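You operate a simulated robot arm through the tools that you are given. There is no shell and no other tool.

The job below is to be done with a simulated robot arm. You get a single attempt, and the scene is never put back.

TASK
Put things in order on the top of the yellow bench. At the end: the yellow keeper from the top of the yellow bench stands where the orange hand lamp stood; the hold-down bolt from the top of the yellow bench stands on top of the grey lug plug; the red transport block from the top of the yellow bench stands on top of the small cover; the orange hand lamp stands where the red transport block stood; whatever was shut is shut again. Leave all else as you found it, and nothing knocked over.

It is judged by the outcome, as a careful person would: the job done as asked, and still so three seconds after it is handed in. It fails if anything else is knocked over, pushed out of place, dropped, spilled or broken. Lids that push on must go on centred and level and be pressed home; caps that screw on are set level and turned clockwise until they are tight.

THE ROBOT
A 6-joint arm with a two-finger parallel gripper, fixed in place. Base frame: the origin is at the foot of the arm, x ahead of it, y to its left, z up; the work surface is at about z = 0. Lengths are in mm, angles in rad, forces in N, time in s.
With the tool pointing down near the work surface it reaches from about 180 to 460 mm from the base axis. Its first joint turns from -1.222 to 1.222 rad. Payload 1.9 kg.
The tool frame sits at the grasp point between the pads (the TCP): z along the fingers, y along the line on which they close. The tips reach 23 mm beyond it. Largest opening 94 mm; finger width 38, thickness 10; the body of the gripper, 54 by 96 mm, starts 39 mm behind the TCP.
Orientation is that of the tool frame in the base frame, as a unit quaternion [w, x, y, z]. With the fingers straight down and closing along the base's y, the tool's x points along the base's -x, its y along +y and its z along -z.

THE INTERFACE
- The arm moves only by the tool apply_moves. Its argument "steps" is a list of rows, each an object (a shift or turn left out is 0, a gripper value left out holds the last) with "rotation": the turn, a rotation vector about the tool's x, y, z in rad, a list of three; "delta_pos": the shift along the tool's x, y, z in mm, a list of three; "claw": the finger opening in mm, from 0 to 94. In form: [{"rotation": [rx, ry, rz], "delta_pos": [tx, ty, tz], "claw": claw}, ...]. A call has 1 to 20 rows; each row shifts and turns the commanded pose from where the row before left it, along the tool's axes as they then stand. A row lasts 0.2 s, in which the tool goes at most 50 mm and 0.15 rad; a call with a longer step from one row to the next is refused whole, and so is a gripper value outside its range. Where a pose cannot be reached the arm comes as near as it can. A force on the tool above 40 N (or 10 N above the force at the start of the call, whichever is more), or a blocked arm, ends the call early, and 0.2 s more pass. The fingers move at their own pace (about 108 mm/s each) and stop on an object; they squeeze with about 39 N. The grip force told is the motor's: it shows also when the fingers shut on nothing. Time passes only in rows, and 0.2 s behind the last, so rows that do not move let the fingers close. The reply holds the time, the measured pose of the TCP, the force on the tool along the base axes, the opening and the grip force, in the units named above and with some noise, with the torque about the TCP (base axes, N m) and any sound that the robot's microphone picked up.
- Cameras (640 x 400 px; columns grow to the right, rows downward): "scene" is fixed at [56.1, 319.8, 435.5]; the picture's right is [-0.76, -0.65, 0.00], its down [-0.39, 0.45, -0.81] and it looks along [0.53, -0.61, -0.59] (base axes); focal length 214 px, centre (320, 200). "wrist" rides on the gripper at [86, 16, -74] in the tool frame; the picture's right is [-0.18, 0.98, 0.00], its down [-0.58, -0.11, -0.81] and it looks along [-0.79, -0.15, 0.59] (tool axes); focal length 243 px, centre (320, 200). There is no depth. A picture from a camera that has moved, and an enlarged one, comes with that camera's place and axes in the base frame and with its lens. The place of the scene camera against the robot may be out by one fixed shift of up to 18 mm in any direction.
- camera(camera): a new picture of that camera. The clock stands still meanwhile.
- close_up(camera, box): a new picture of the part [left, top, right, bottom] of that camera's present view, enlarged. The clock stands still meanwhile.
- finish_job(): hands the job in; it is judged then, once.

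Nothing tells you positions but the pictures and the camera data. Unless the task says otherwise, let go and move clear before handing in.

The tools are called after "Emit:" as a command line: name --argument value ..., lists and objects as JSON in quotes. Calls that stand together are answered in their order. apply_moves: Moves the arm, as the interface text tells. Its arguments: {"type":"object","properties":{"steps":{"type":"array","items":{"type":"object","properties":{"rotation":{"type":"array","items":{"type":"number"}},"delta_pos":{"type":"array","items":{"type":"number"}},"claw":{"type":"number"}}}}},"required":["steps"]} The other tools are called the same way: camera (camera) takes a picture; close_up (camera, box) takes an enlarged picture of a part of a camera's view; finish_job () hands the job in.

At the start:

```text
time_s: 0.0
tcp_pos: [317.6, 77.3, 355.7]
tool_rot: [0.0, 0.0, 1.0, 0.001]
wrist_force: [0.0, 0.5, 0.2]
torque: [0.01, 0.0, -0.02]
width: 94.4
grip_force: 0.1
```

scene: 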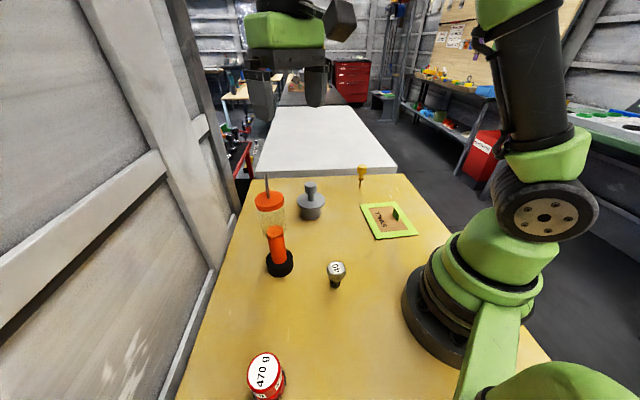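
wrist: 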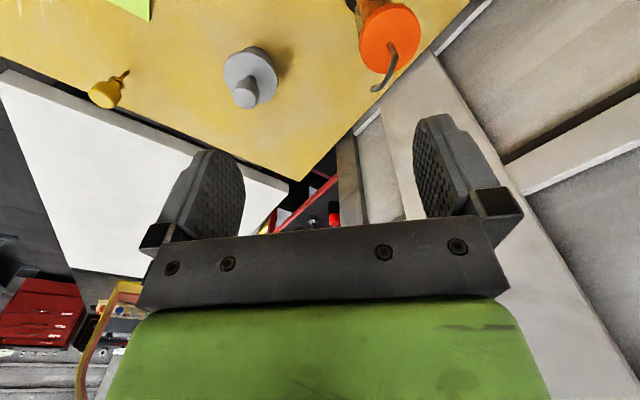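

I see a yellow bench with several objects: a jar-like thing with an orange lid, an orange lamp on a black foot, a grey plug, a small yellow piece, a green-framed tray, a bolt-like thing and a red block marked 470 g. I'll look closer first.

Emit:
close_up --camera "scene" --box '[230, 150, 350, 225]'

Emit:
close_up --camera "scene" --box '[340, 150, 440, 250]'

Emit:
close_up --camera "scene" --box '[240, 220, 380, 310]'

Emit:
close_up --camera "scene" --box '[200, 320, 328, 400]'

```text
5.33 times, centred on (290, 188) of scene
camera zoom: at [56.1, 319.8, 435.5], right [-0.76, -0.65, 0.0], down [-0.39, 0.45, -0.81], along [0.53, -0.61, -0.59], focal length 1144 px, centre (480, 267)
```

zoom: 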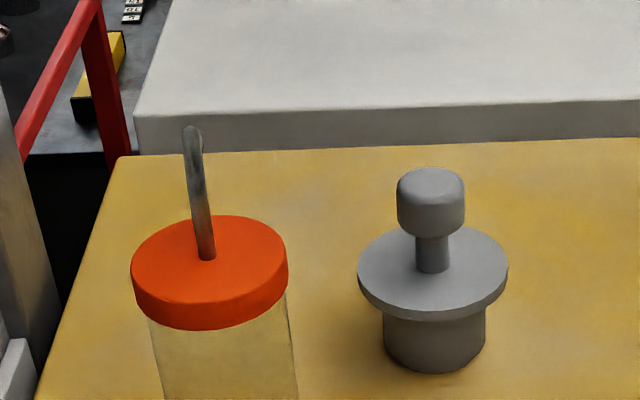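

```text
4.00 times, centred on (390, 200) of scene
camera zoom: at [56.1, 319.8, 435.5], right [-0.76, -0.65, 0.0], down [-0.39, 0.45, -0.81], along [0.53, -0.61, -0.59], focal length 858 px, centre (40, 200)
```

zoom: 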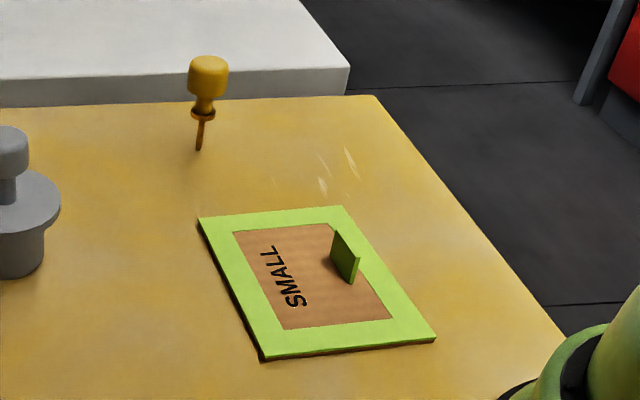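

```text
4.44 times, centred on (310, 265) of scene
camera zoom: at [56.1, 319.8, 435.5], right [-0.76, -0.65, 0.0], down [-0.39, 0.45, -0.81], along [0.53, -0.61, -0.59], focal length 953 px, centre (364, -89)
```

zoom: 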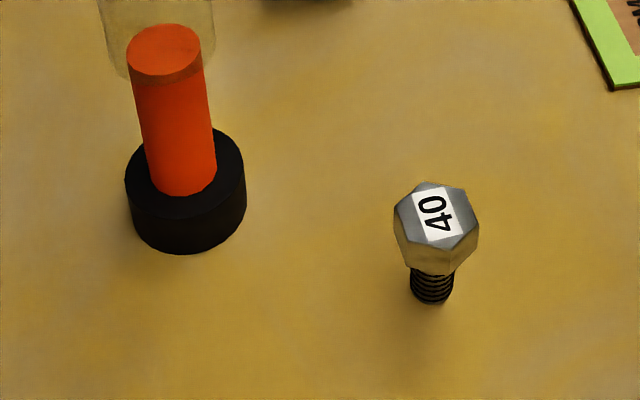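

```text
5.00 times, centred on (264, 360) of scene
camera zoom: at [56.1, 319.8, 435.5], right [-0.76, -0.65, 0.0], down [-0.39, 0.45, -0.81], along [0.53, -0.61, -0.59], focal length 1072 px, centre (600, -600)
```

zoom: 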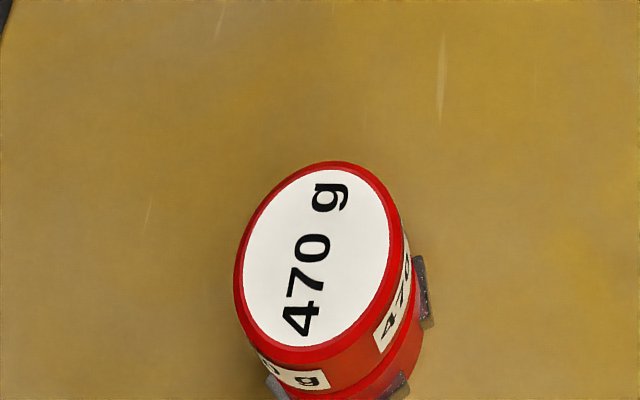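

The "jar" and the orange cylinder seem to be one tall object, the hand lamp (both rays meet near x=340, y=139, about 200 mm high). Next I move over to the far right to look at the keeper and the cover with the wrist camera.

Emit:
apply_moves --steps '[{"delta_pos": [6.6, -34.2, 19.5]}, {"delta_pos": [6.6, -34.2, 19.5]}, {"delta_pos": [6.6, -34.2, 19.5]}, {"delta_pos": [6.6, -34.2, 19.5]}, {"delta_pos": [6.6, -34.2, 19.5]}, {"delta_pos": [6.6, -34.2, 19.5]}, {"delta_pos": [6.6, -34.2, 19.5]}, {"delta_pos": [6.6, -34.2, 19.5]}, {"rotation": [0, 0, 0.13]}, {"rotation": [0, 0, 0.13]}, {"rotation": [0, 0, 0.13]}, {"rotation": [0, 0, 0.13]}, {"rotation": [0, 0, 0.12]}, {}]'

Emit:
camera --camera "wrist"

Emit:
camera --camera "scene"

```text
time_s: 3.0
tcp_pos: [264.3, -197.0, 200.8]
tool_rot: [0.0, 0.316, 0.949, 0.0]
wrist_force: [0.4, 0.2, -0.1]
torque: [0.03, 0.01, -0.01]
width: 93.9
grip_force: 0.0
```

```text
taken
camera wrist: at [204.9, -131.5, 275.4], right [0.74, 0.68, 0.0], down [0.4, -0.44, 0.81], along [0.55, -0.59, -0.59], focal length 243 px, centre (320, 200)
```

wrist: 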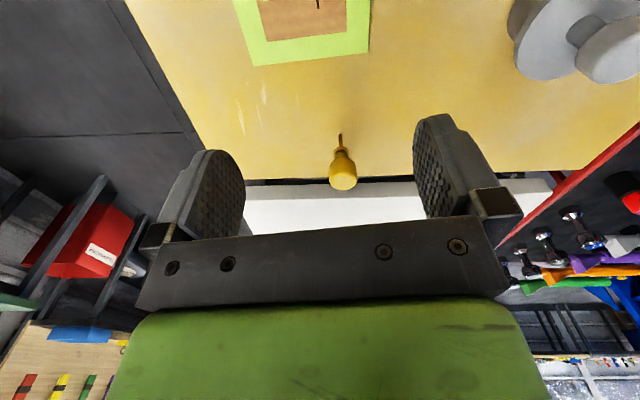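

```text
taken
```

scene: 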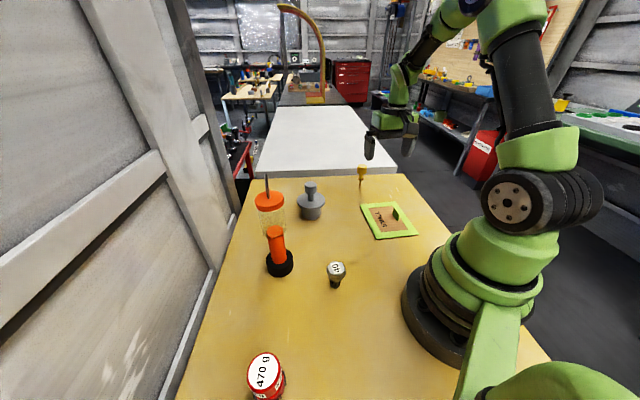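

The keeper stands upright on a thin stem near the far-right corner of the bench. I enlarge it in both views.

Emit:
close_up --camera "wrist" --box '[300, 110, 390, 200]'

Emit:
close_up --camera "wrist" --box '[220, 0, 400, 90]'

Emit:
close_up --camera "scene" --box '[345, 155, 385, 200]'

Emit:
close_up --camera "scene" --box '[240, 160, 310, 280]'

```text
4.44 times, centred on (345, 155) of wrist
camera zoom: at [204.9, -131.5, 275.4], right [0.74, 0.68, 0.0], down [0.4, -0.44, 0.81], along [0.55, -0.59, -0.59], focal length 1078 px, centre (209, 400)
```

zoom: 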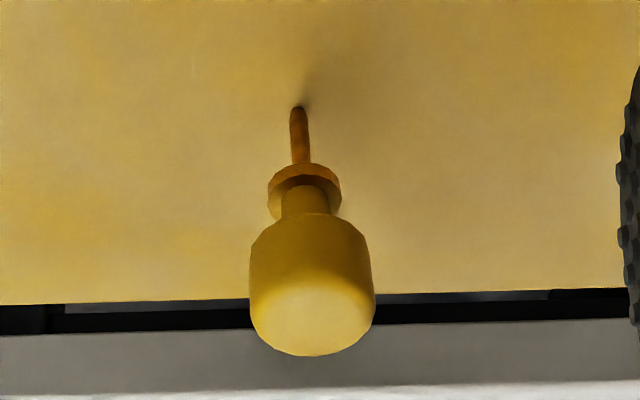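

```text
3.56 times, centred on (310, 45) of wrist
camera zoom: at [204.9, -131.5, 275.4], right [0.74, 0.68, 0.0], down [0.4, -0.44, 0.81], along [0.55, -0.59, -0.59], focal length 863 px, centre (356, 751)
```

zoom: 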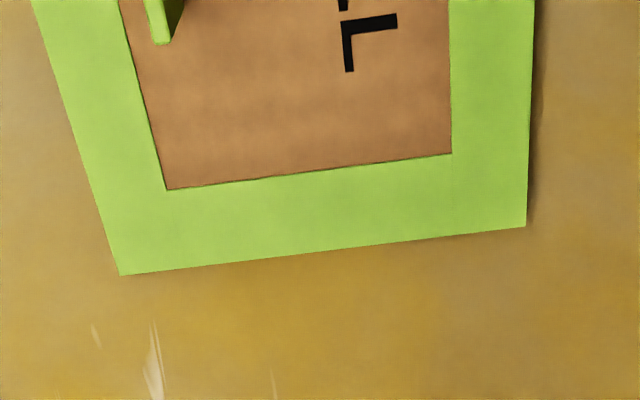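

```text
8.89 times, centred on (365, 178) of scene
camera zoom: at [56.1, 319.8, 435.5], right [-0.76, -0.65, 0.0], down [-0.39, 0.45, -0.81], along [0.53, -0.61, -0.59], focal length 1906 px, centre (-80, 400)
```

zoom: 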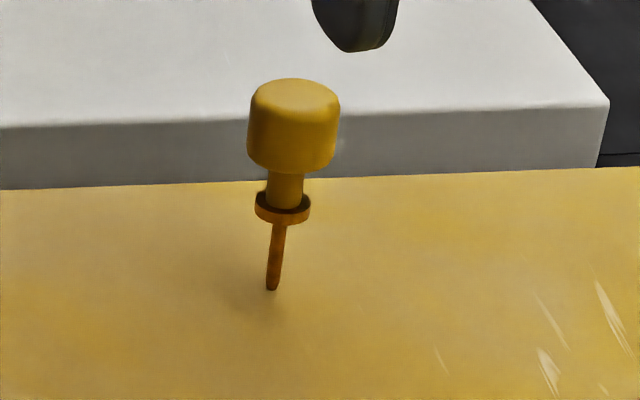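

```text
3.33 times, centred on (275, 220) of scene
camera zoom: at [56.1, 319.8, 435.5], right [-0.76, -0.65, 0.0], down [-0.39, 0.45, -0.81], along [0.53, -0.61, -0.59], focal length 715 px, centre (470, 133)
```

zoom: 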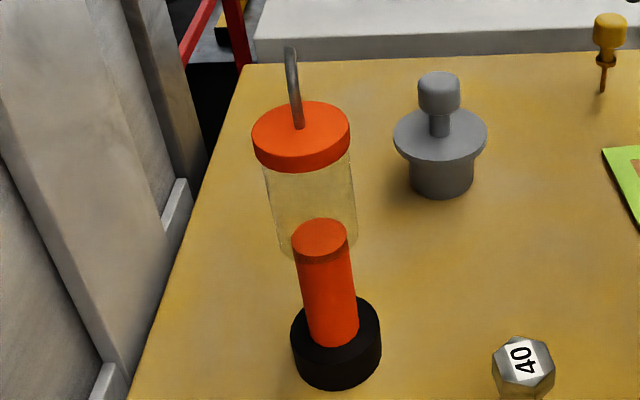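

The keeper is a pin-stemmed knob about 90 mm tall, standing near (376, -272). I back off to see the whole small cover.

Emit:
apply_moves --steps '[{"delta_pos": [40, 0, -10]}, {"delta_pos": [40, 0, -10]}, {"delta_pos": [40, 0, -10]}, {}]'

Emit:
camera --camera "wrist"

Emit:
close_up --camera "wrist" --box '[200, 0, 400, 125]'

```text
time_s: 4.0
tcp_pos: [168.5, -125.6, 230.2]
tool_rot: [0.001, 0.315, 0.949, 0.0]
wrist_force: [-1.1, -0.4, -0.1]
torque: [0.0, 0.03, 0.0]
width: 93.9
grip_force: 0.0
```

```text
taken
camera wrist: at [109.8, -59.8, 305.6], right [0.74, 0.68, 0.0], down [0.4, -0.44, 0.81], along [0.55, -0.59, -0.59], focal length 243 px, centre (320, 200)
```

wrist: 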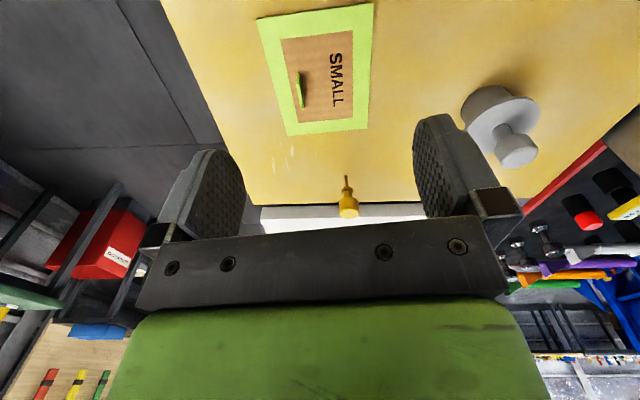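

```text
3.20 times, centred on (300, 62) of wrist
camera zoom: at [109.8, -59.8, 305.6], right [0.74, 0.68, 0.0], down [0.4, -0.44, 0.81], along [0.55, -0.59, -0.59], focal length 776 px, centre (384, 640)
```

zoom: 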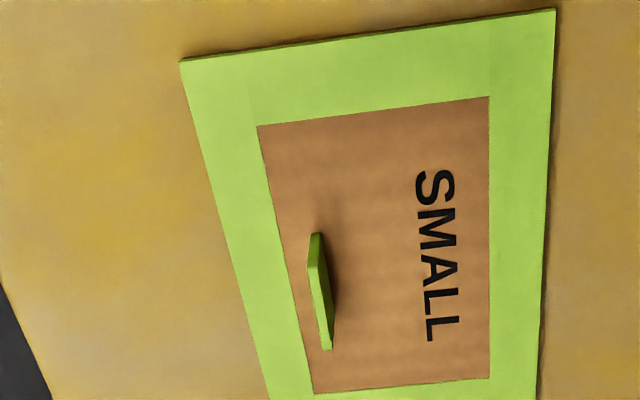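

The small cover is a 120 x 150 plate centred near (220, -177), with a low fin about 26 mm off its centre line; the block can stand beside that fin. Now I swing round to look at the red block.

Emit:
apply_moves --steps '[{"rotation": [0, 0, -0.137], "delta_pos": [2.0, 28.7, -8]}, {"rotation": [0, 0, -0.137], "delta_pos": [2.0, 28.7, -8]}, {"rotation": [0, 0, -0.137], "delta_pos": [2.0, 28.7, -8]}, {"rotation": [0, 0, -0.137], "delta_pos": [2.0, 28.7, -8]}, {"rotation": [0, 0, -0.137], "delta_pos": [2.0, 28.7, -8]}, {"rotation": [0, 0, -0.137], "delta_pos": [2.0, 28.7, -8]}, {}]'

Emit:
camera --camera "wrist"

```text
time_s: 5.6
tcp_pos: [205.7, 37.4, 279.8]
tool_rot: [0.0, -0.091, 0.996, 0.001]
wrist_force: [0.0, 0.0, -0.9]
torque: [0.03, 0.0, 0.02]
width: 93.9
grip_force: 0.0
```

```text
taken
camera wrist: at [117.6, 38.4, 355.1], right [0.0, 1.0, 0.0], down [0.59, 0.0, 0.81], along [0.81, 0.0, -0.59], focal length 243 px, centre (320, 200)
```

wrist: 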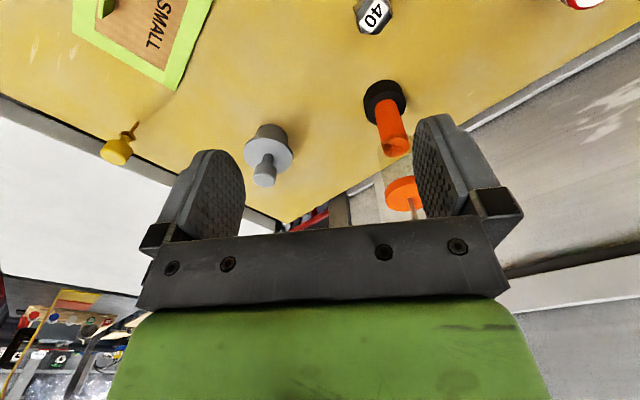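

The arc motion works as expected. I continue round to the red block.

Emit:
apply_moves --steps '[{"rotation": [0, 0, -0.137], "delta_pos": [2.0, 28.7, 5]}, {"rotation": [0, 0, -0.137], "delta_pos": [2.0, 28.7, 5]}, {"rotation": [0, 0, -0.137], "delta_pos": [2.0, 28.7, 5]}, {"rotation": [0, 0, -0.137], "delta_pos": [2.0, 28.7, 5]}, {"rotation": [0, 0, -0.137], "delta_pos": [2.0, 28.7, 5]}, {"rotation": [0, 0, -0.137], "delta_pos": [2.0, 28.7, 5]}, {}]'

Emit:
camera --camera "wrist"

```text
time_s: 7.2
tcp_pos: [114.4, 175.0, 247.5]
tool_rot: [0.001, -0.482, 0.876, 0.001]
wrist_force: [0.1, -0.1, -0.2]
torque: [-0.04, 0.0, -0.01]
width: 94.0
grip_force: 0.2
```

```text
taken
camera wrist: at [55.1, 111.7, 322.0], right [-0.73, 0.68, 0.0], down [0.4, 0.43, 0.81], along [0.55, 0.59, -0.59], focal length 243 px, centre (320, 200)
```

wrist: 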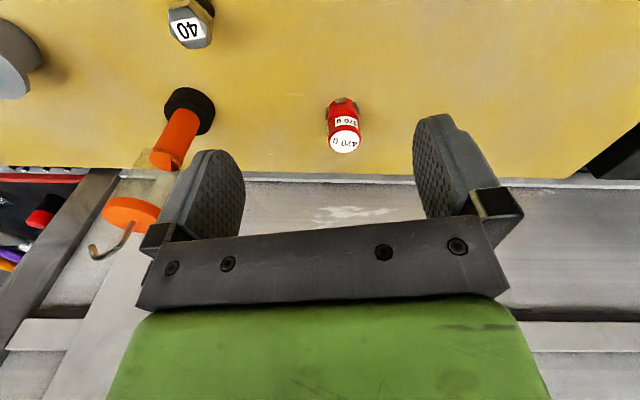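

Emit:
close_up --camera "wrist" --box '[305, 85, 385, 165]'

Emit:
close_up --camera "wrist" --box '[80, 80, 240, 270]'

Emit:
close_up --camera "wrist" --box '[150, 0, 230, 60]'

```text
5.00 times, centred on (345, 125) of wrist
camera zoom: at [55.1, 111.7, 322.0], right [-0.73, 0.68, 0.0], down [0.4, 0.43, 0.81], along [0.55, 0.59, -0.59], focal length 1213 px, centre (195, 575)
```

zoom: 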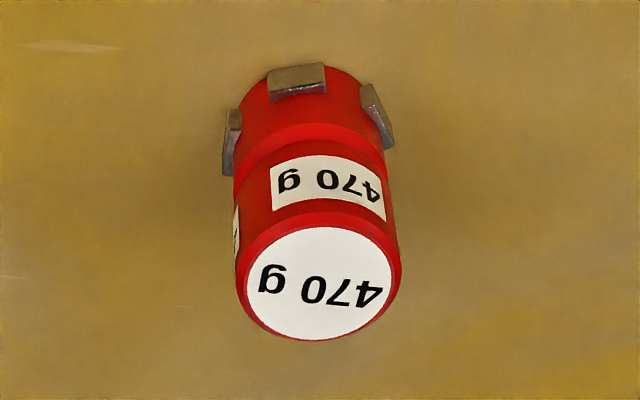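

```text
2.11 times, centred on (160, 175) of wrist
camera zoom: at [55.1, 111.7, 322.0], right [-0.73, 0.68, 0.0], down [0.4, 0.43, 0.81], along [0.55, 0.59, -0.59], focal length 511 px, centre (657, 253)
```

zoom: 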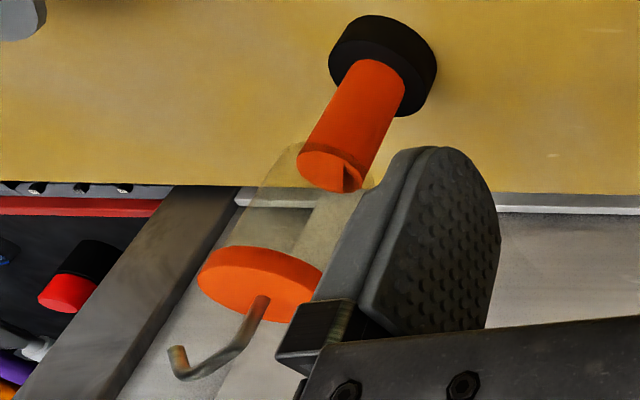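

```text
6.67 times, centred on (190, 30) of wrist
camera zoom: at [55.1, 111.7, 322.0], right [-0.73, 0.68, 0.0], down [0.4, 0.43, 0.81], along [0.55, 0.59, -0.59], focal length 1618 px, centre (1187, 1333)
```

zoom: 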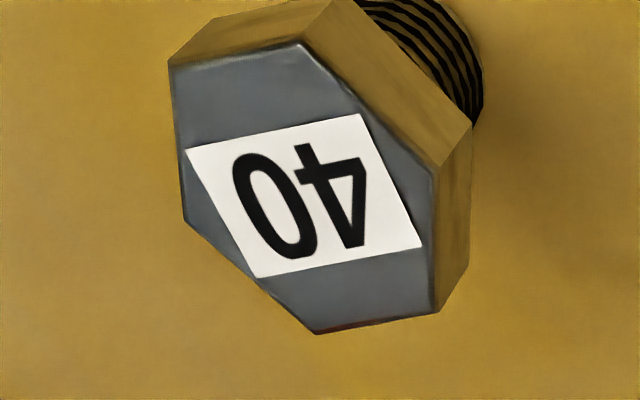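

The red block is about 41 mm across, 67 mm tall, with small tabs near its foot, near (177, 292). I move closer for a precise fix.

Emit:
apply_moves --steps '[{"delta_pos": [-23, 2.4, 24]}, {"delta_pos": [-23, 2.4, 24]}, {"delta_pos": [-23, 2.4, 24]}, {"delta_pos": [-23, 2.4, 24]}, {}]'

Emit:
camera --camera "wrist"

Emit:
close_up --camera "wrist" --box '[250, 40, 410, 180]'

```text
time_s: 8.4
tcp_pos: [154.7, 261.5, 155.2]
tool_rot: [0.002, -0.481, 0.877, 0.001]
wrist_force: [-1.1, -0.3, -0.4]
torque: [-0.02, 0.0, -0.01]
width: 93.9
grip_force: 0.0
```

```text
taken
camera wrist: at [95.7, 197.5, 230.5], right [-0.73, 0.68, 0.0], down [0.4, 0.43, 0.81], along [0.55, 0.59, -0.59], focal length 243 px, centre (320, 200)
```

wrist: 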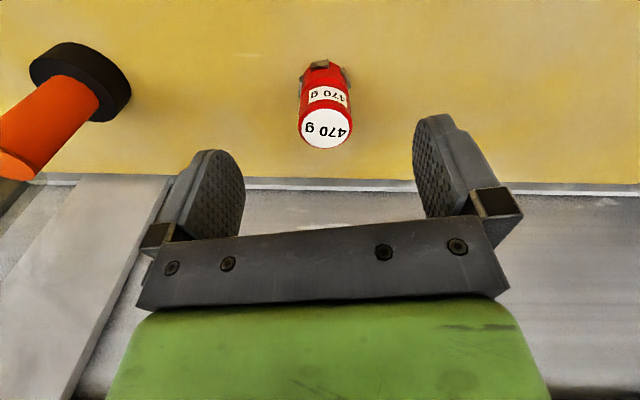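

```text
2.86 times, centred on (330, 110) of wrist
camera zoom: at [95.7, 197.5, 230.5], right [-0.73, 0.68, 0.0], down [0.4, 0.43, 0.81], along [0.55, 0.59, -0.59], focal length 693 px, centre (291, 457)
```

zoom: 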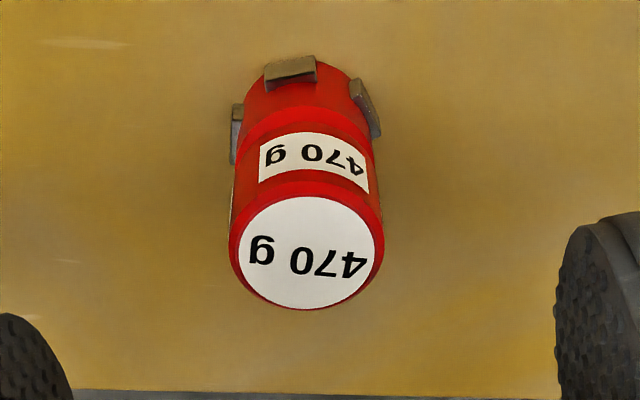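

The block's axis is at about (176.8, 291.2). I go over it, descend to z = 47 and close.

Emit:
apply_moves --steps '[{"delta_pos": [-18.4, -1.4, 0]}, {"delta_pos": [-18.5, -1.3, 0]}, {"delta_pos": [0, 0, 27]}, {"delta_pos": [0, 0, 27]}, {"delta_pos": [0, 0, 27]}, {"delta_pos": [0, 0, 27]}, {}]'

Emit:
camera --camera "wrist"

Emit:
camera --camera "scene"

```text
time_s: 10.0
tcp_pos: [177.0, 292.4, 45.3]
tool_rot: [0.001, -0.481, 0.877, -0.001]
wrist_force: [0.5, 0.1, -0.1]
torque: [-0.01, 0.01, 0.0]
width: 93.8
grip_force: 0.1
```

```text
taken
camera wrist: at [117.2, 228.3, 119.9], right [-0.73, 0.68, 0.0], down [0.4, 0.43, 0.81], along [0.55, 0.59, -0.59], focal length 243 px, centre (320, 200)
```

wrist: 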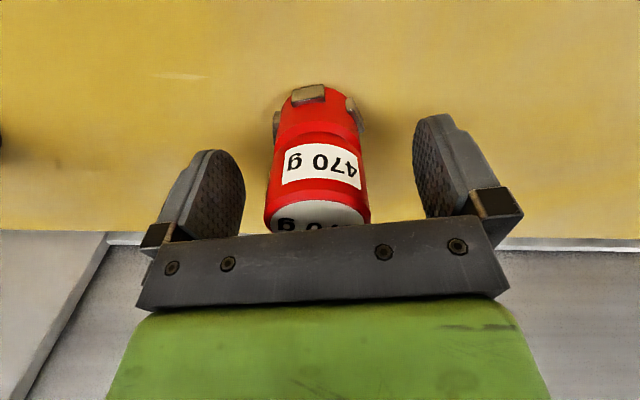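

```text
taken
```

scene: 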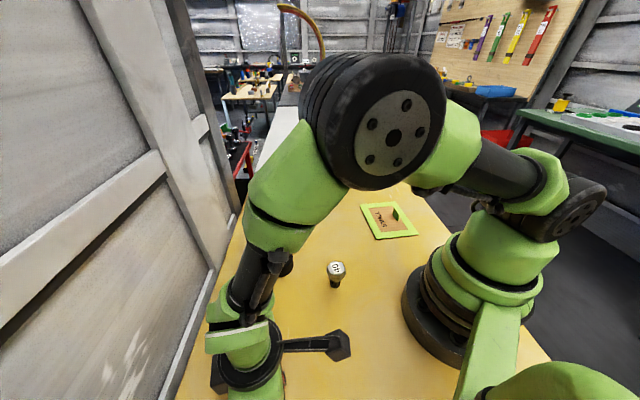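

The block sits centred between the pads. I close on it and lift a little.

Emit:
apply_moves --steps '[{"claw": 25}, {"claw": 25}, {"claw": 25}, {"claw": 25}]'

Emit:
apply_moves --steps '[{"delta_pos": [0, 0, -20]}, {"delta_pos": [0, 0, -25]}, {"delta_pos": [0, 0, -30]}, {"delta_pos": [0, 0, -30]}, {}]'

Emit:
camera --camera "wrist"

```text
time_s: 11.0
tcp_pos: [177.0, 291.0, 45.8]
tool_rot: [0.001, -0.481, 0.877, 0.001]
wrist_force: [0.0, 0.2, -0.1]
torque: [0.03, -0.05, -0.03]
width: 43.2
grip_force: 38.5
```

```text
time_s: 12.2
tcp_pos: [175.7, 289.4, 149.8]
tool_rot: [0.0, -0.481, 0.877, 0.0]
wrist_force: [-0.1, 0.4, -4.3]
torque: [0.02, 0.01, 0.0]
width: 42.5
grip_force: 38.3
```

```text
taken
camera wrist: at [115.9, 226.0, 223.7], right [-0.73, 0.68, 0.0], down [0.4, 0.43, 0.81], along [0.55, 0.59, -0.59], focal length 243 px, centre (320, 200)
```

wrist: 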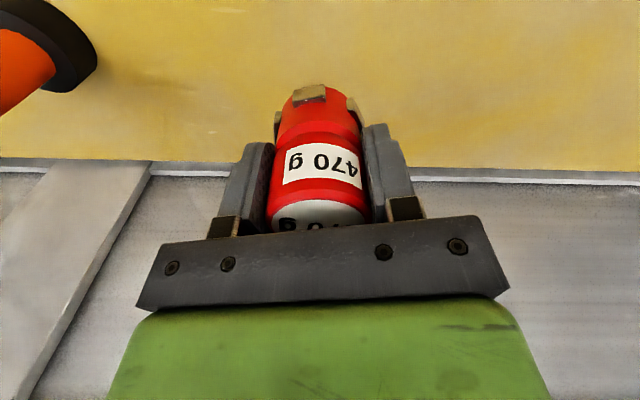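

The block is held firmly. I carry it at a safe height, clear of the lamp, round to the small cover.

Emit:
apply_moves --steps '[{"delta_pos": [27.9, -11.6, -16.7]}, {"delta_pos": [27.9, -11.6, -16.7]}, {"delta_pos": [27.9, -11.6, -16.7]}, {"delta_pos": [18.8, -35.7, 0]}, {"delta_pos": [18.8, -35.7, 0]}, {"delta_pos": [18.8, -35.7, 0]}, {"delta_pos": [18.8, -35.7, 0]}, {"delta_pos": [32.8, -22.9, 0]}, {"delta_pos": [32.8, -22.9, 0]}, {"delta_pos": [32.8, -22.9, 0]}, {"delta_pos": [33.9, -14.4, 10]}, {"delta_pos": [33.9, -14.4, 10]}, {"delta_pos": [33.9, -14.4, 10]}, {"rotation": [0, 0, 0.145]}, {}]'

Emit:
camera --camera "wrist"

Emit:
camera --camera "scene"

```text
time_s: 15.4
tcp_pos: [227.4, -168.4, 169.3]
tool_rot: [0.001, -0.415, 0.91, 0.0]
wrist_force: [-0.2, -0.4, -4.4]
torque: [0.01, 0.05, 0.02]
width: 43.0
grip_force: 39.4
```

```text
taken
camera wrist: at [158.5, -222.9, 244.0], right [-0.62, 0.78, 0.0], down [0.46, 0.37, 0.81], along [0.63, 0.5, -0.59], focal length 243 px, centre (320, 200)
```

wrist: 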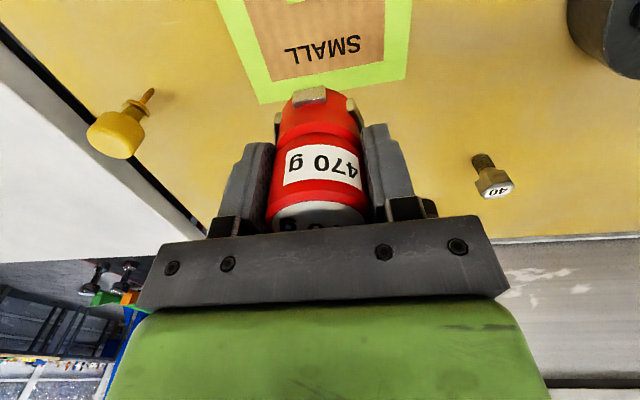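

```text
taken
```

scene: 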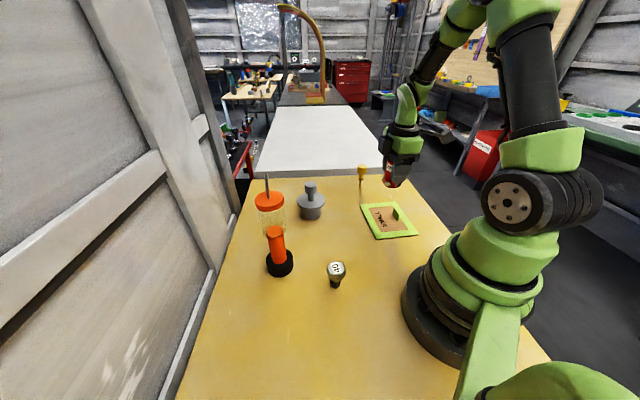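

The block hangs right over the free side of the cover. I descend to about 15 mm above it and check the gap.

Emit:
apply_moves --steps '[{"delta_pos": [0, 0, 27]}, {"delta_pos": [0, 0, 27]}, {"delta_pos": [0, 0, 27]}, {"delta_pos": [0, 0, 22]}, {}]'

Emit:
camera --camera "wrist"

Emit:
close_up --camera "scene" --box '[340, 170, 440, 250]'

```text
time_s: 16.6
tcp_pos: [229.0, -170.2, 67.8]
tool_rot: [0.001, -0.416, 0.909, 0.001]
wrist_force: [0.5, 0.7, -6.0]
torque: [0.02, 0.0, 0.0]
width: 42.6
grip_force: 38.8
```

```text
taken
camera wrist: at [159.9, -224.9, 141.9], right [-0.62, 0.78, 0.0], down [0.46, 0.37, 0.81], along [0.63, 0.5, -0.59], focal length 243 px, centre (320, 200)
```

wrist: 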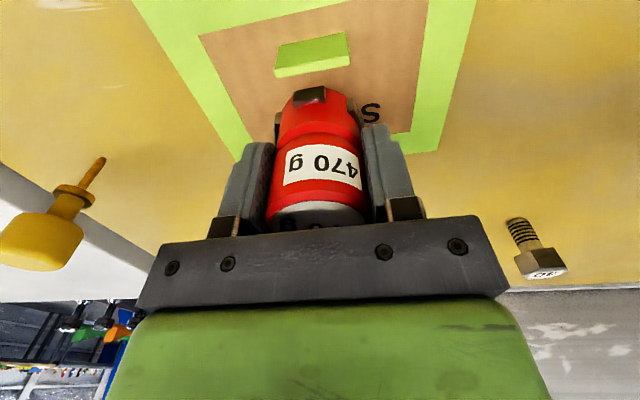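

```text
5.00 times, centred on (390, 210) of scene
camera zoom: at [56.1, 319.8, 435.5], right [-0.76, -0.65, 0.0], down [-0.39, 0.45, -0.81], along [0.53, -0.61, -0.59], focal length 1072 px, centre (-30, 150)
```

zoom: 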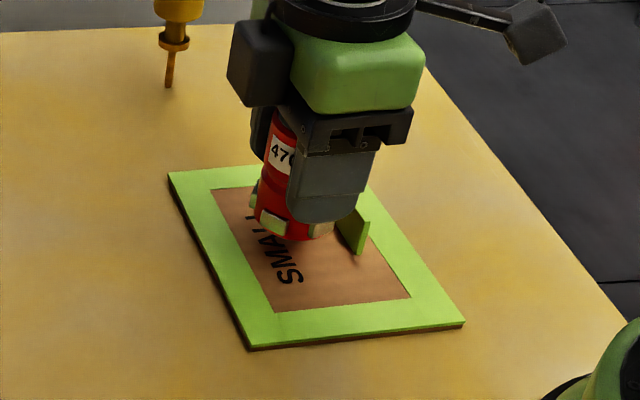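

There is about 8 mm of clearance to the fin. I lower the block gently in small steps.

Emit:
apply_moves --steps '[{"delta_pos": [0, 0, 5]}, {"delta_pos": [0, 0, 4]}, {"delta_pos": [0, 0, 2]}, {}]'

Emit:
close_up --camera "scene" --box '[370, 190, 410, 230]'

```text
time_s: 17.6
tcp_pos: [228.0, -169.3, 54.0]
tool_rot: [0.001, -0.415, 0.91, 0.0]
wrist_force: [0.1, -0.2, -4.4]
torque: [0.01, 0.01, -0.02]
width: 43.2
grip_force: 39.1
```

```text
10.00 times, centred on (390, 210) of scene
camera zoom: at [56.1, 319.8, 435.5], right [-0.76, -0.65, 0.0], down [-0.39, 0.45, -0.81], along [0.53, -0.61, -0.59], focal length 2145 px, centre (-380, 100)
```

zoom: 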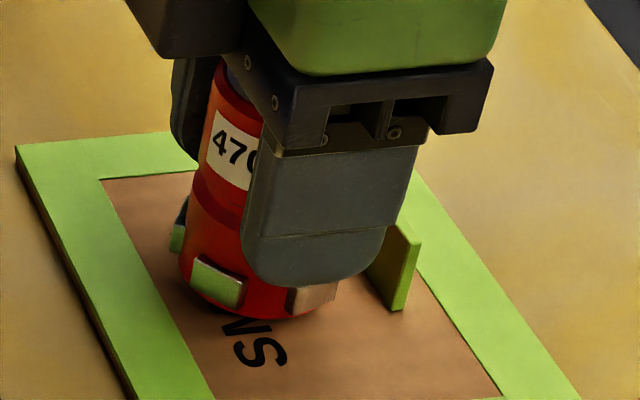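

Almost down. I go on in 1 mm steps, watching the force.

Emit:
apply_moves --steps '[{"delta_pos": [0, 0, 1]}, {"delta_pos": [0, 0, 1]}, {}]'

Emit:
apply_moves --steps '[{"delta_pos": [0, 0, 1]}, {}]'

Emit:
apply_moves --steps '[{"delta_pos": [0, 0, 1]}, {}]'

```text
time_s: 18.4
tcp_pos: [227.5, -169.6, 53.2]
tool_rot: [0.0, -0.416, 0.909, 0.0]
wrist_force: [0.0, 0.0, -5.3]
torque: [0.02, 0.03, 0.01]
width: 42.9
grip_force: 38.6
```

```text
time_s: 19.0
tcp_pos: [229.0, -169.1, 52.0]
tool_rot: [0.001, -0.416, 0.909, 0.0]
wrist_force: [-0.9, -1.0, -4.3]
torque: [0.0, -0.03, 0.0]
width: 42.7
grip_force: 39.0
```

```text
time_s: 19.6
tcp_pos: [228.0, -170.7, 50.7]
tool_rot: [0.001, -0.416, 0.909, 0.001]
wrist_force: [-0.7, 2.9, 8.6]
torque: [0.19, 0.02, -0.01]
width: 43.1
grip_force: 39.4
```

Contact is made (force went from -4.4 to +8.6 N). I release and rise straight up.

Emit:
apply_moves --steps '[{"delta_pos": [0, 0, -0.5], "claw": 70}, {}, {}, {"delta_pos": [0, 0, -15]}, {"delta_pos": [0, 0, -30]}, {"delta_pos": [0, 0, -35]}, {"delta_pos": [0, 0, -35]}, {}]'

Emit:
camera --camera "wrist"

Emit:
close_up --camera "scene" --box '[345, 175, 425, 245]'

```text
time_s: 21.4
tcp_pos: [230.8, -167.7, 166.6]
tool_rot: [0.001, -0.416, 0.909, 0.0]
wrist_force: [0.2, 0.8, -0.7]
torque: [0.02, 0.02, -0.02]
width: 70.2
grip_force: 0.0
```

```text
taken
camera wrist: at [161.8, -222.2, 241.9], right [-0.62, 0.78, 0.0], down [0.46, 0.37, 0.81], along [0.63, 0.5, -0.59], focal length 243 px, centre (320, 200)
```

wrist: 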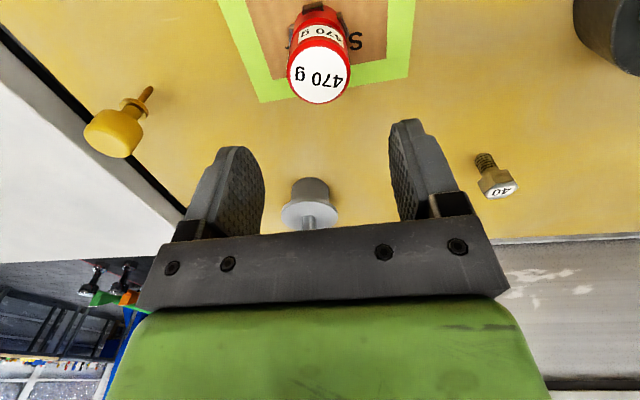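

```text
5.71 times, centred on (385, 210) of scene
camera zoom: at [56.1, 319.8, 435.5], right [-0.76, -0.65, 0.0], down [-0.39, 0.45, -0.81], along [0.53, -0.61, -0.59], focal length 1226 px, centre (-51, 143)
```

zoom: 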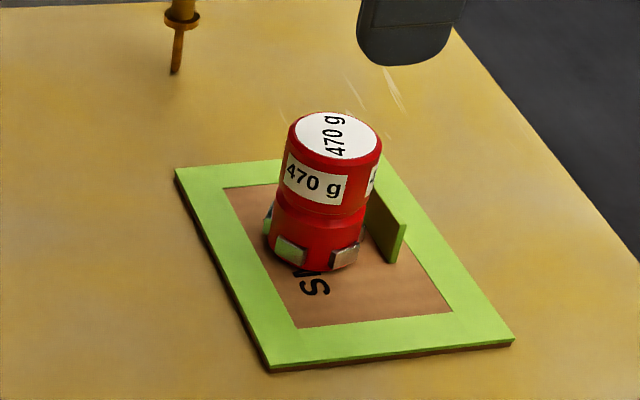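

The block stands well on the cover. Next the lamp: its hook is too tall for a straight-down grip, so I'll approach its cap with the tool tilted about 45°; first I go there with that tilt to measure it.

Emit:
apply_moves --steps '[{"delta_pos": [-25.9, 25.9, -10.4], "claw": 94}, {"delta_pos": [-25.9, 25.9, -10.4]}, {"delta_pos": [-25.9, 25.9, -10.4]}, {"delta_pos": [-25.9, 25.9, -10.4]}, {"delta_pos": [-25.9, 25.9, -10.4]}, {"delta_pos": [-25.9, 25.9, -10.4]}, {"delta_pos": [-25.9, 25.9, -10.4]}, {"rotation": [0, 0, 0.116]}, {"rotation": [0, 0, 0.116]}, {"rotation": [0, 0, 0.116]}, {"rotation": [0, 0, 0.117]}, {}]'

Emit:
camera --camera "wrist"

```text
time_s: 24.0
tcp_pos: [207.0, 87.5, 241.0]
tool_rot: [0.0, -0.194, 0.981, -0.001]
wrist_force: [0.5, 0.0, 0.4]
torque: [-0.01, 0.03, 0.04]
width: 94.1
grip_force: 0.0
```

```text
taken
camera wrist: at [122.1, 70.3, 315.1], right [-0.2, 0.98, 0.0], down [0.58, 0.12, 0.81], along [0.79, 0.17, -0.59], focal length 243 px, centre (320, 200)
```

wrist: 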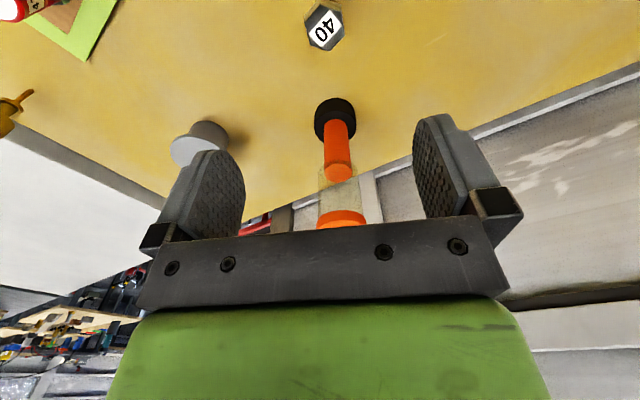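

I enlarge the lamp, the bolt and the plug from this viewpoint for position fixes.

Emit:
close_up --camera "wrist" --box '[290, 80, 390, 240]'

Emit:
close_up --camera "wrist" --box '[290, 0, 360, 60]'

Emit:
apply_moves --steps '[{"rotation": [0, -0.131, 0]}, {"rotation": [0, -0.131, 0]}, {"rotation": [0, -0.131, 0]}, {"rotation": [0, -0.131, 0]}, {"rotation": [0, -0.131, 0]}, {"rotation": [0, -0.13, 0]}, {}]'

Emit:
camera --camera "wrist"

Emit:
camera --camera "scene"

```text
2.50 times, centred on (340, 160) of wrist
camera zoom: at [122.1, 70.3, 315.1], right [-0.2, 0.98, 0.0], down [0.58, 0.12, 0.81], along [0.79, 0.17, -0.59], focal length 606 px, centre (270, 300)
```

zoom: 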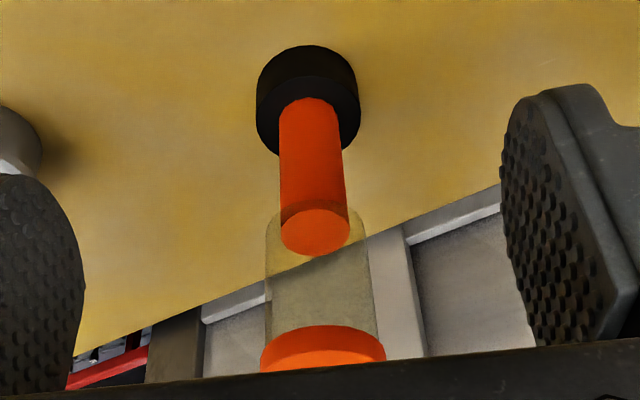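

```text
6.67 times, centred on (325, 30) of wrist
camera zoom: at [122.1, 70.3, 315.1], right [-0.2, 0.98, 0.0], down [0.58, 0.12, 0.81], along [0.79, 0.17, -0.59], focal length 1618 px, centre (287, 1333)
```

zoom: 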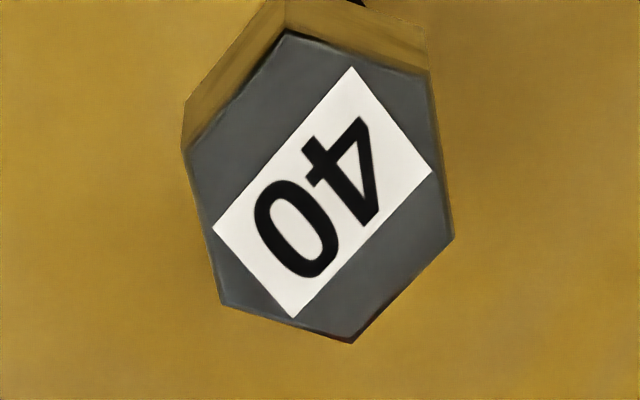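

```text
time_s: 25.6
tcp_pos: [247.0, 102.1, 271.5]
tool_rot: [0.375, -0.179, 0.906, 0.075]
wrist_force: [0.0, 0.1, -0.4]
torque: [0.0, 0.0, 0.0]
width: 94.2
grip_force: 0.0
out of reach, approached as far as the arm can: row 4, 5, 6
```

```text
taken
camera wrist: at [135.2, 73.8, 263.5], right [-0.26, 0.96, 0.13], down [-0.11, -0.16, 0.98], along [0.96, 0.24, 0.14], focal length 243 px, centre (320, 200)
```

wrist: 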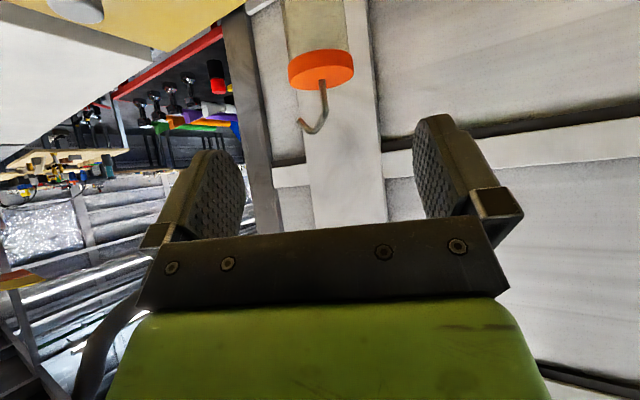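

```text
taken
```

scene: 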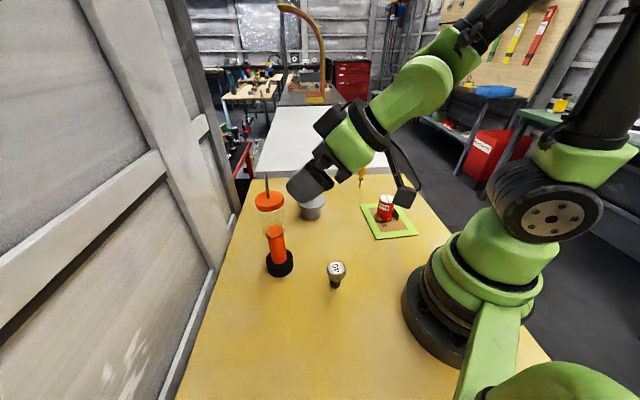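

The tilt is reached, and the lamp reads as: base 56 mm across, cap at z about 189–198, hook up to about 240, axis near (329.7, 136). I move to a pre-grasp point behind and above the cap along the tilted tool axis.

Emit:
apply_moves --steps '[{"delta_pos": [-3.8, 0, 19.3]}, {"delta_pos": [-3.9, 0, 19.4]}, {}]'

Emit:
camera --camera "wrist"

```text
time_s: 26.4
tcp_pos: [278.1, 115.4, 248.4]
tool_rot: [0.377, -0.179, 0.906, 0.075]
wrist_force: [1.2, 0.5, -0.3]
torque: [0.01, -0.01, 0.0]
width: 93.9
grip_force: 0.0
```

```text
taken
camera wrist: at [166.3, 87.7, 239.7], right [-0.26, 0.96, 0.13], down [-0.11, -0.16, 0.98], along [0.96, 0.24, 0.14], focal length 243 px, centre (320, 200)
```

wrist: 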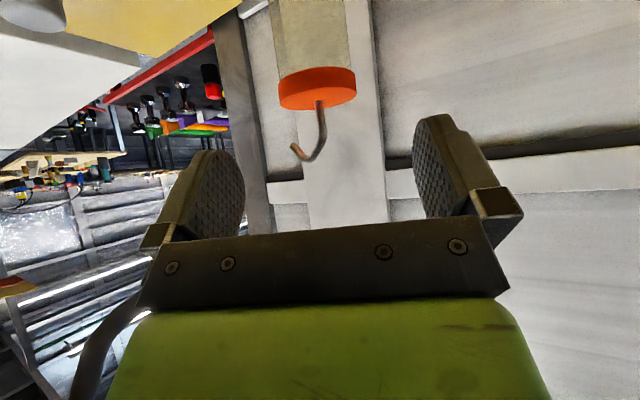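

Emit:
close_up --camera "wrist" --box '[260, 50, 380, 170]'

```text
3.33 times, centred on (320, 110) of wrist
camera zoom: at [166.3, 87.7, 239.7], right [-0.26, 0.96, 0.13], down [-0.11, -0.16, 0.98], along [0.96, 0.24, 0.14], focal length 809 px, centre (320, 500)
```

zoom: 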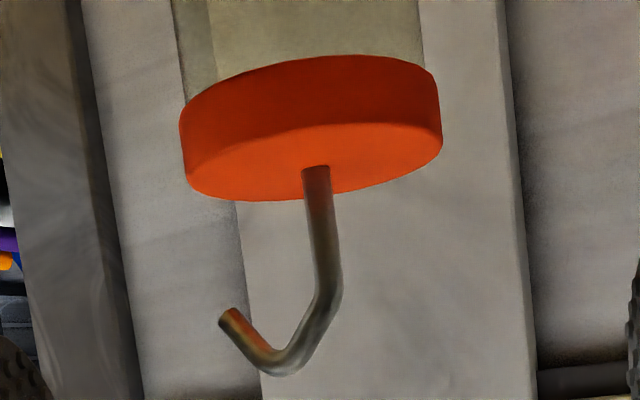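

All views agree: cap axis (329.7, 136), cap z 188–198. I slide in along the tool axis to put the pads either side of the cap.

Emit:
apply_moves --steps '[{"delta_pos": [0, -1, 20]}, {"delta_pos": [0, 0, 20]}, {"delta_pos": [0, 0, 20]}, {"delta_pos": [0, 0, 18]}, {}]'

Emit:
camera --camera "wrist"

Emit:
close_up --camera "scene" --box '[220, 130, 340, 290]'

```text
time_s: 27.6
tcp_pos: [326.1, 134.9, 195.1]
tool_rot: [0.377, -0.18, 0.906, 0.075]
wrist_force: [-0.6, 0.5, -1.3]
torque: [-0.02, 0.01, 0.02]
width: 94.1
grip_force: 0.1
```

```text
taken
camera wrist: at [216.0, 107.2, 187.0], right [-0.26, 0.96, 0.13], down [-0.11, -0.16, 0.98], along [0.96, 0.24, 0.14], focal length 243 px, centre (320, 200)
```

wrist: 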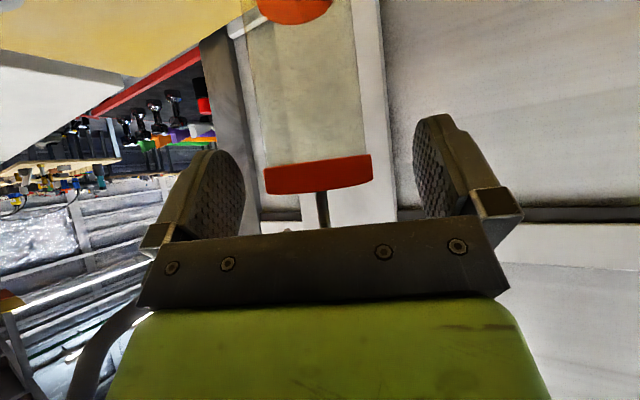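

```text
2.50 times, centred on (280, 210) of scene
camera zoom: at [56.1, 319.8, 435.5], right [-0.76, -0.65, 0.0], down [-0.39, 0.45, -0.81], along [0.53, -0.61, -0.59], focal length 536 px, centre (420, 175)
```

zoom: 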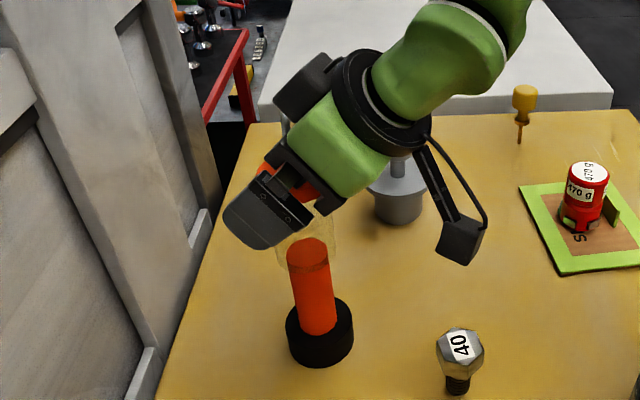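

The cap is centred between the pads. I close and check the grip before lifting.

Emit:
apply_moves --steps '[{"claw": 40}, {"claw": 40}, {"claw": 40}, {"claw": 40}]'

Emit:
camera --camera "wrist"

Emit:
close_up --camera "scene" --box '[220, 130, 340, 290]'

```text
time_s: 28.6
tcp_pos: [327.1, 135.1, 195.5]
tool_rot: [0.376, -0.181, 0.906, 0.075]
wrist_force: [0.7, -0.5, 1.6]
torque: [0.05, -0.05, -0.04]
width: 51.0
grip_force: 39.3
```

```text
taken
camera wrist: at [215.8, 107.1, 187.2], right [-0.26, 0.96, 0.13], down [-0.11, -0.16, 0.98], along [0.96, 0.24, 0.14], focal length 243 px, centre (320, 200)
```

wrist: 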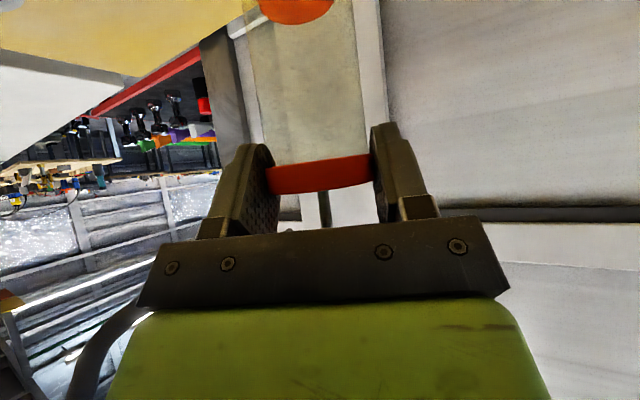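

```text
2.50 times, centred on (280, 210) of scene
camera zoom: at [56.1, 319.8, 435.5], right [-0.76, -0.65, 0.0], down [-0.39, 0.45, -0.81], along [0.53, -0.61, -0.59], focal length 536 px, centre (420, 175)
```

zoom: 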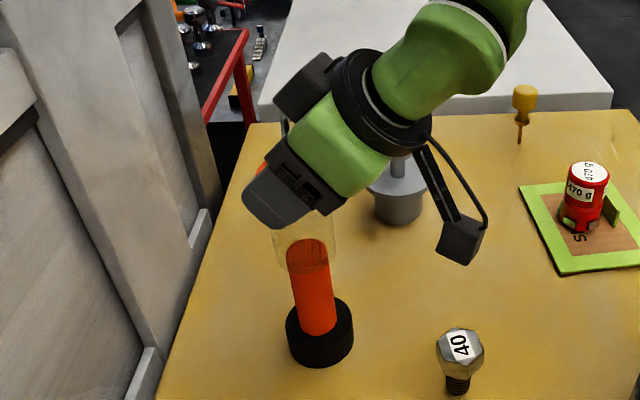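

Gripped at 51 mm. I lift straight up and check that it hangs securely.

Emit:
apply_moves --steps '[{"delta_pos": [-3.5, 0, -3.5]}, {"delta_pos": [-7.1, 0, -7.1]}, {"delta_pos": [-10.6, 0, -10.6]}, {"delta_pos": [-10.6, 0, -10.6]}, {}]'

Emit:
camera --camera "wrist"

Emit:
camera --camera "scene"

```text
time_s: 29.8
tcp_pos: [326.0, 137.3, 238.2]
tool_rot: [0.376, -0.18, 0.906, 0.075]
wrist_force: [0.6, -0.3, -4.3]
torque: [0.0, 0.05, 0.01]
width: 50.8
grip_force: 38.8
```

```text
taken
camera wrist: at [215.9, 108.6, 230.5], right [-0.26, 0.96, 0.13], down [-0.11, -0.16, 0.98], along [0.96, 0.24, 0.14], focal length 243 px, centre (320, 200)
```

wrist: 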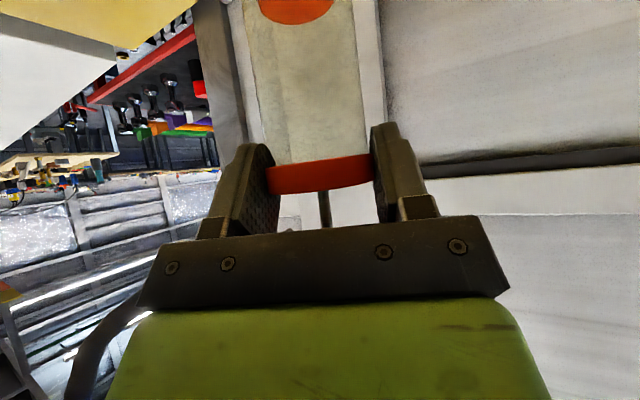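

```text
taken
```

scene: 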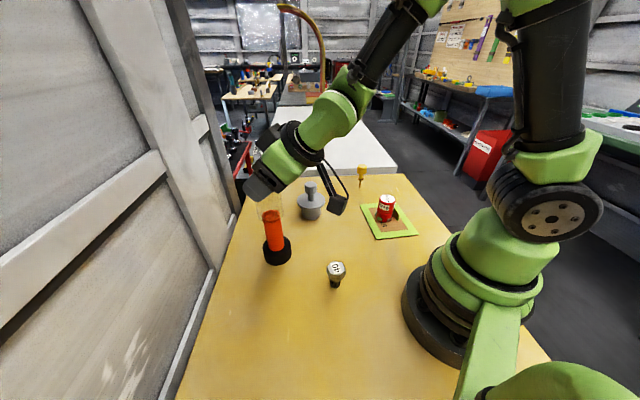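

The lamp hangs securely. I swing it round the base to where the red block stood, keeping the same tilt.

Emit:
apply_moves --steps '[{"rotation": [-0.0449, 0, -0.0449], "delta_pos": [1.6, 21.6, -1.6]}, {"rotation": [-0.0449, 0, -0.0449], "delta_pos": [1.6, 21.6, -1.6]}, {"rotation": [-0.0449, 0, -0.0449], "delta_pos": [1.6, 21.6, -1.6]}, {"rotation": [-0.0449, 0, -0.0449], "delta_pos": [1.6, 21.6, -1.6]}, {"rotation": [-0.0449, 0, -0.0449], "delta_pos": [1.6, 21.6, -1.6]}, {"rotation": [-0.0449, 0, -0.0449], "delta_pos": [1.6, 21.6, -1.6]}, {"rotation": [-0.0449, 0, -0.0449], "delta_pos": [1.6, 21.6, -1.6]}, {"rotation": [-0.0449, 0, -0.0449], "delta_pos": [1.6, 21.6, -1.6]}, {"rotation": [-0.0449, 0, -0.0449], "delta_pos": [1.6, 21.6, -1.6]}, {"rotation": [-0.0449, 0, -0.0449], "delta_pos": [1.6, 21.6, -1.6]}, {}]'

Emit:
camera --camera "wrist"

Emit:
camera --camera "scene"

```text
time_s: 32.2
tcp_pos: [176.8, 288.2, 239.1]
tool_rot: [0.334, -0.454, 0.804, 0.189]
wrist_force: [-1.4, 0.6, -3.5]
torque: [-0.02, 0.05, -0.02]
width: 50.9
grip_force: 38.9
```

```text
taken
camera wrist: at [104.1, 199.1, 230.4], right [-0.77, 0.62, 0.13], down [0.01, -0.19, 0.98], along [0.63, 0.76, 0.14], focal length 243 px, centre (320, 200)
```

wrist: 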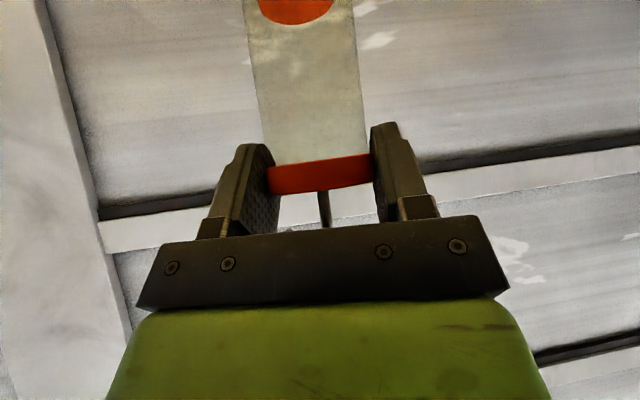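

```text
taken
```

scene: 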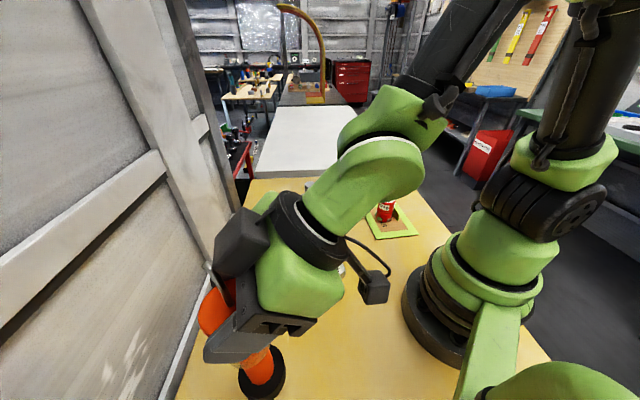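

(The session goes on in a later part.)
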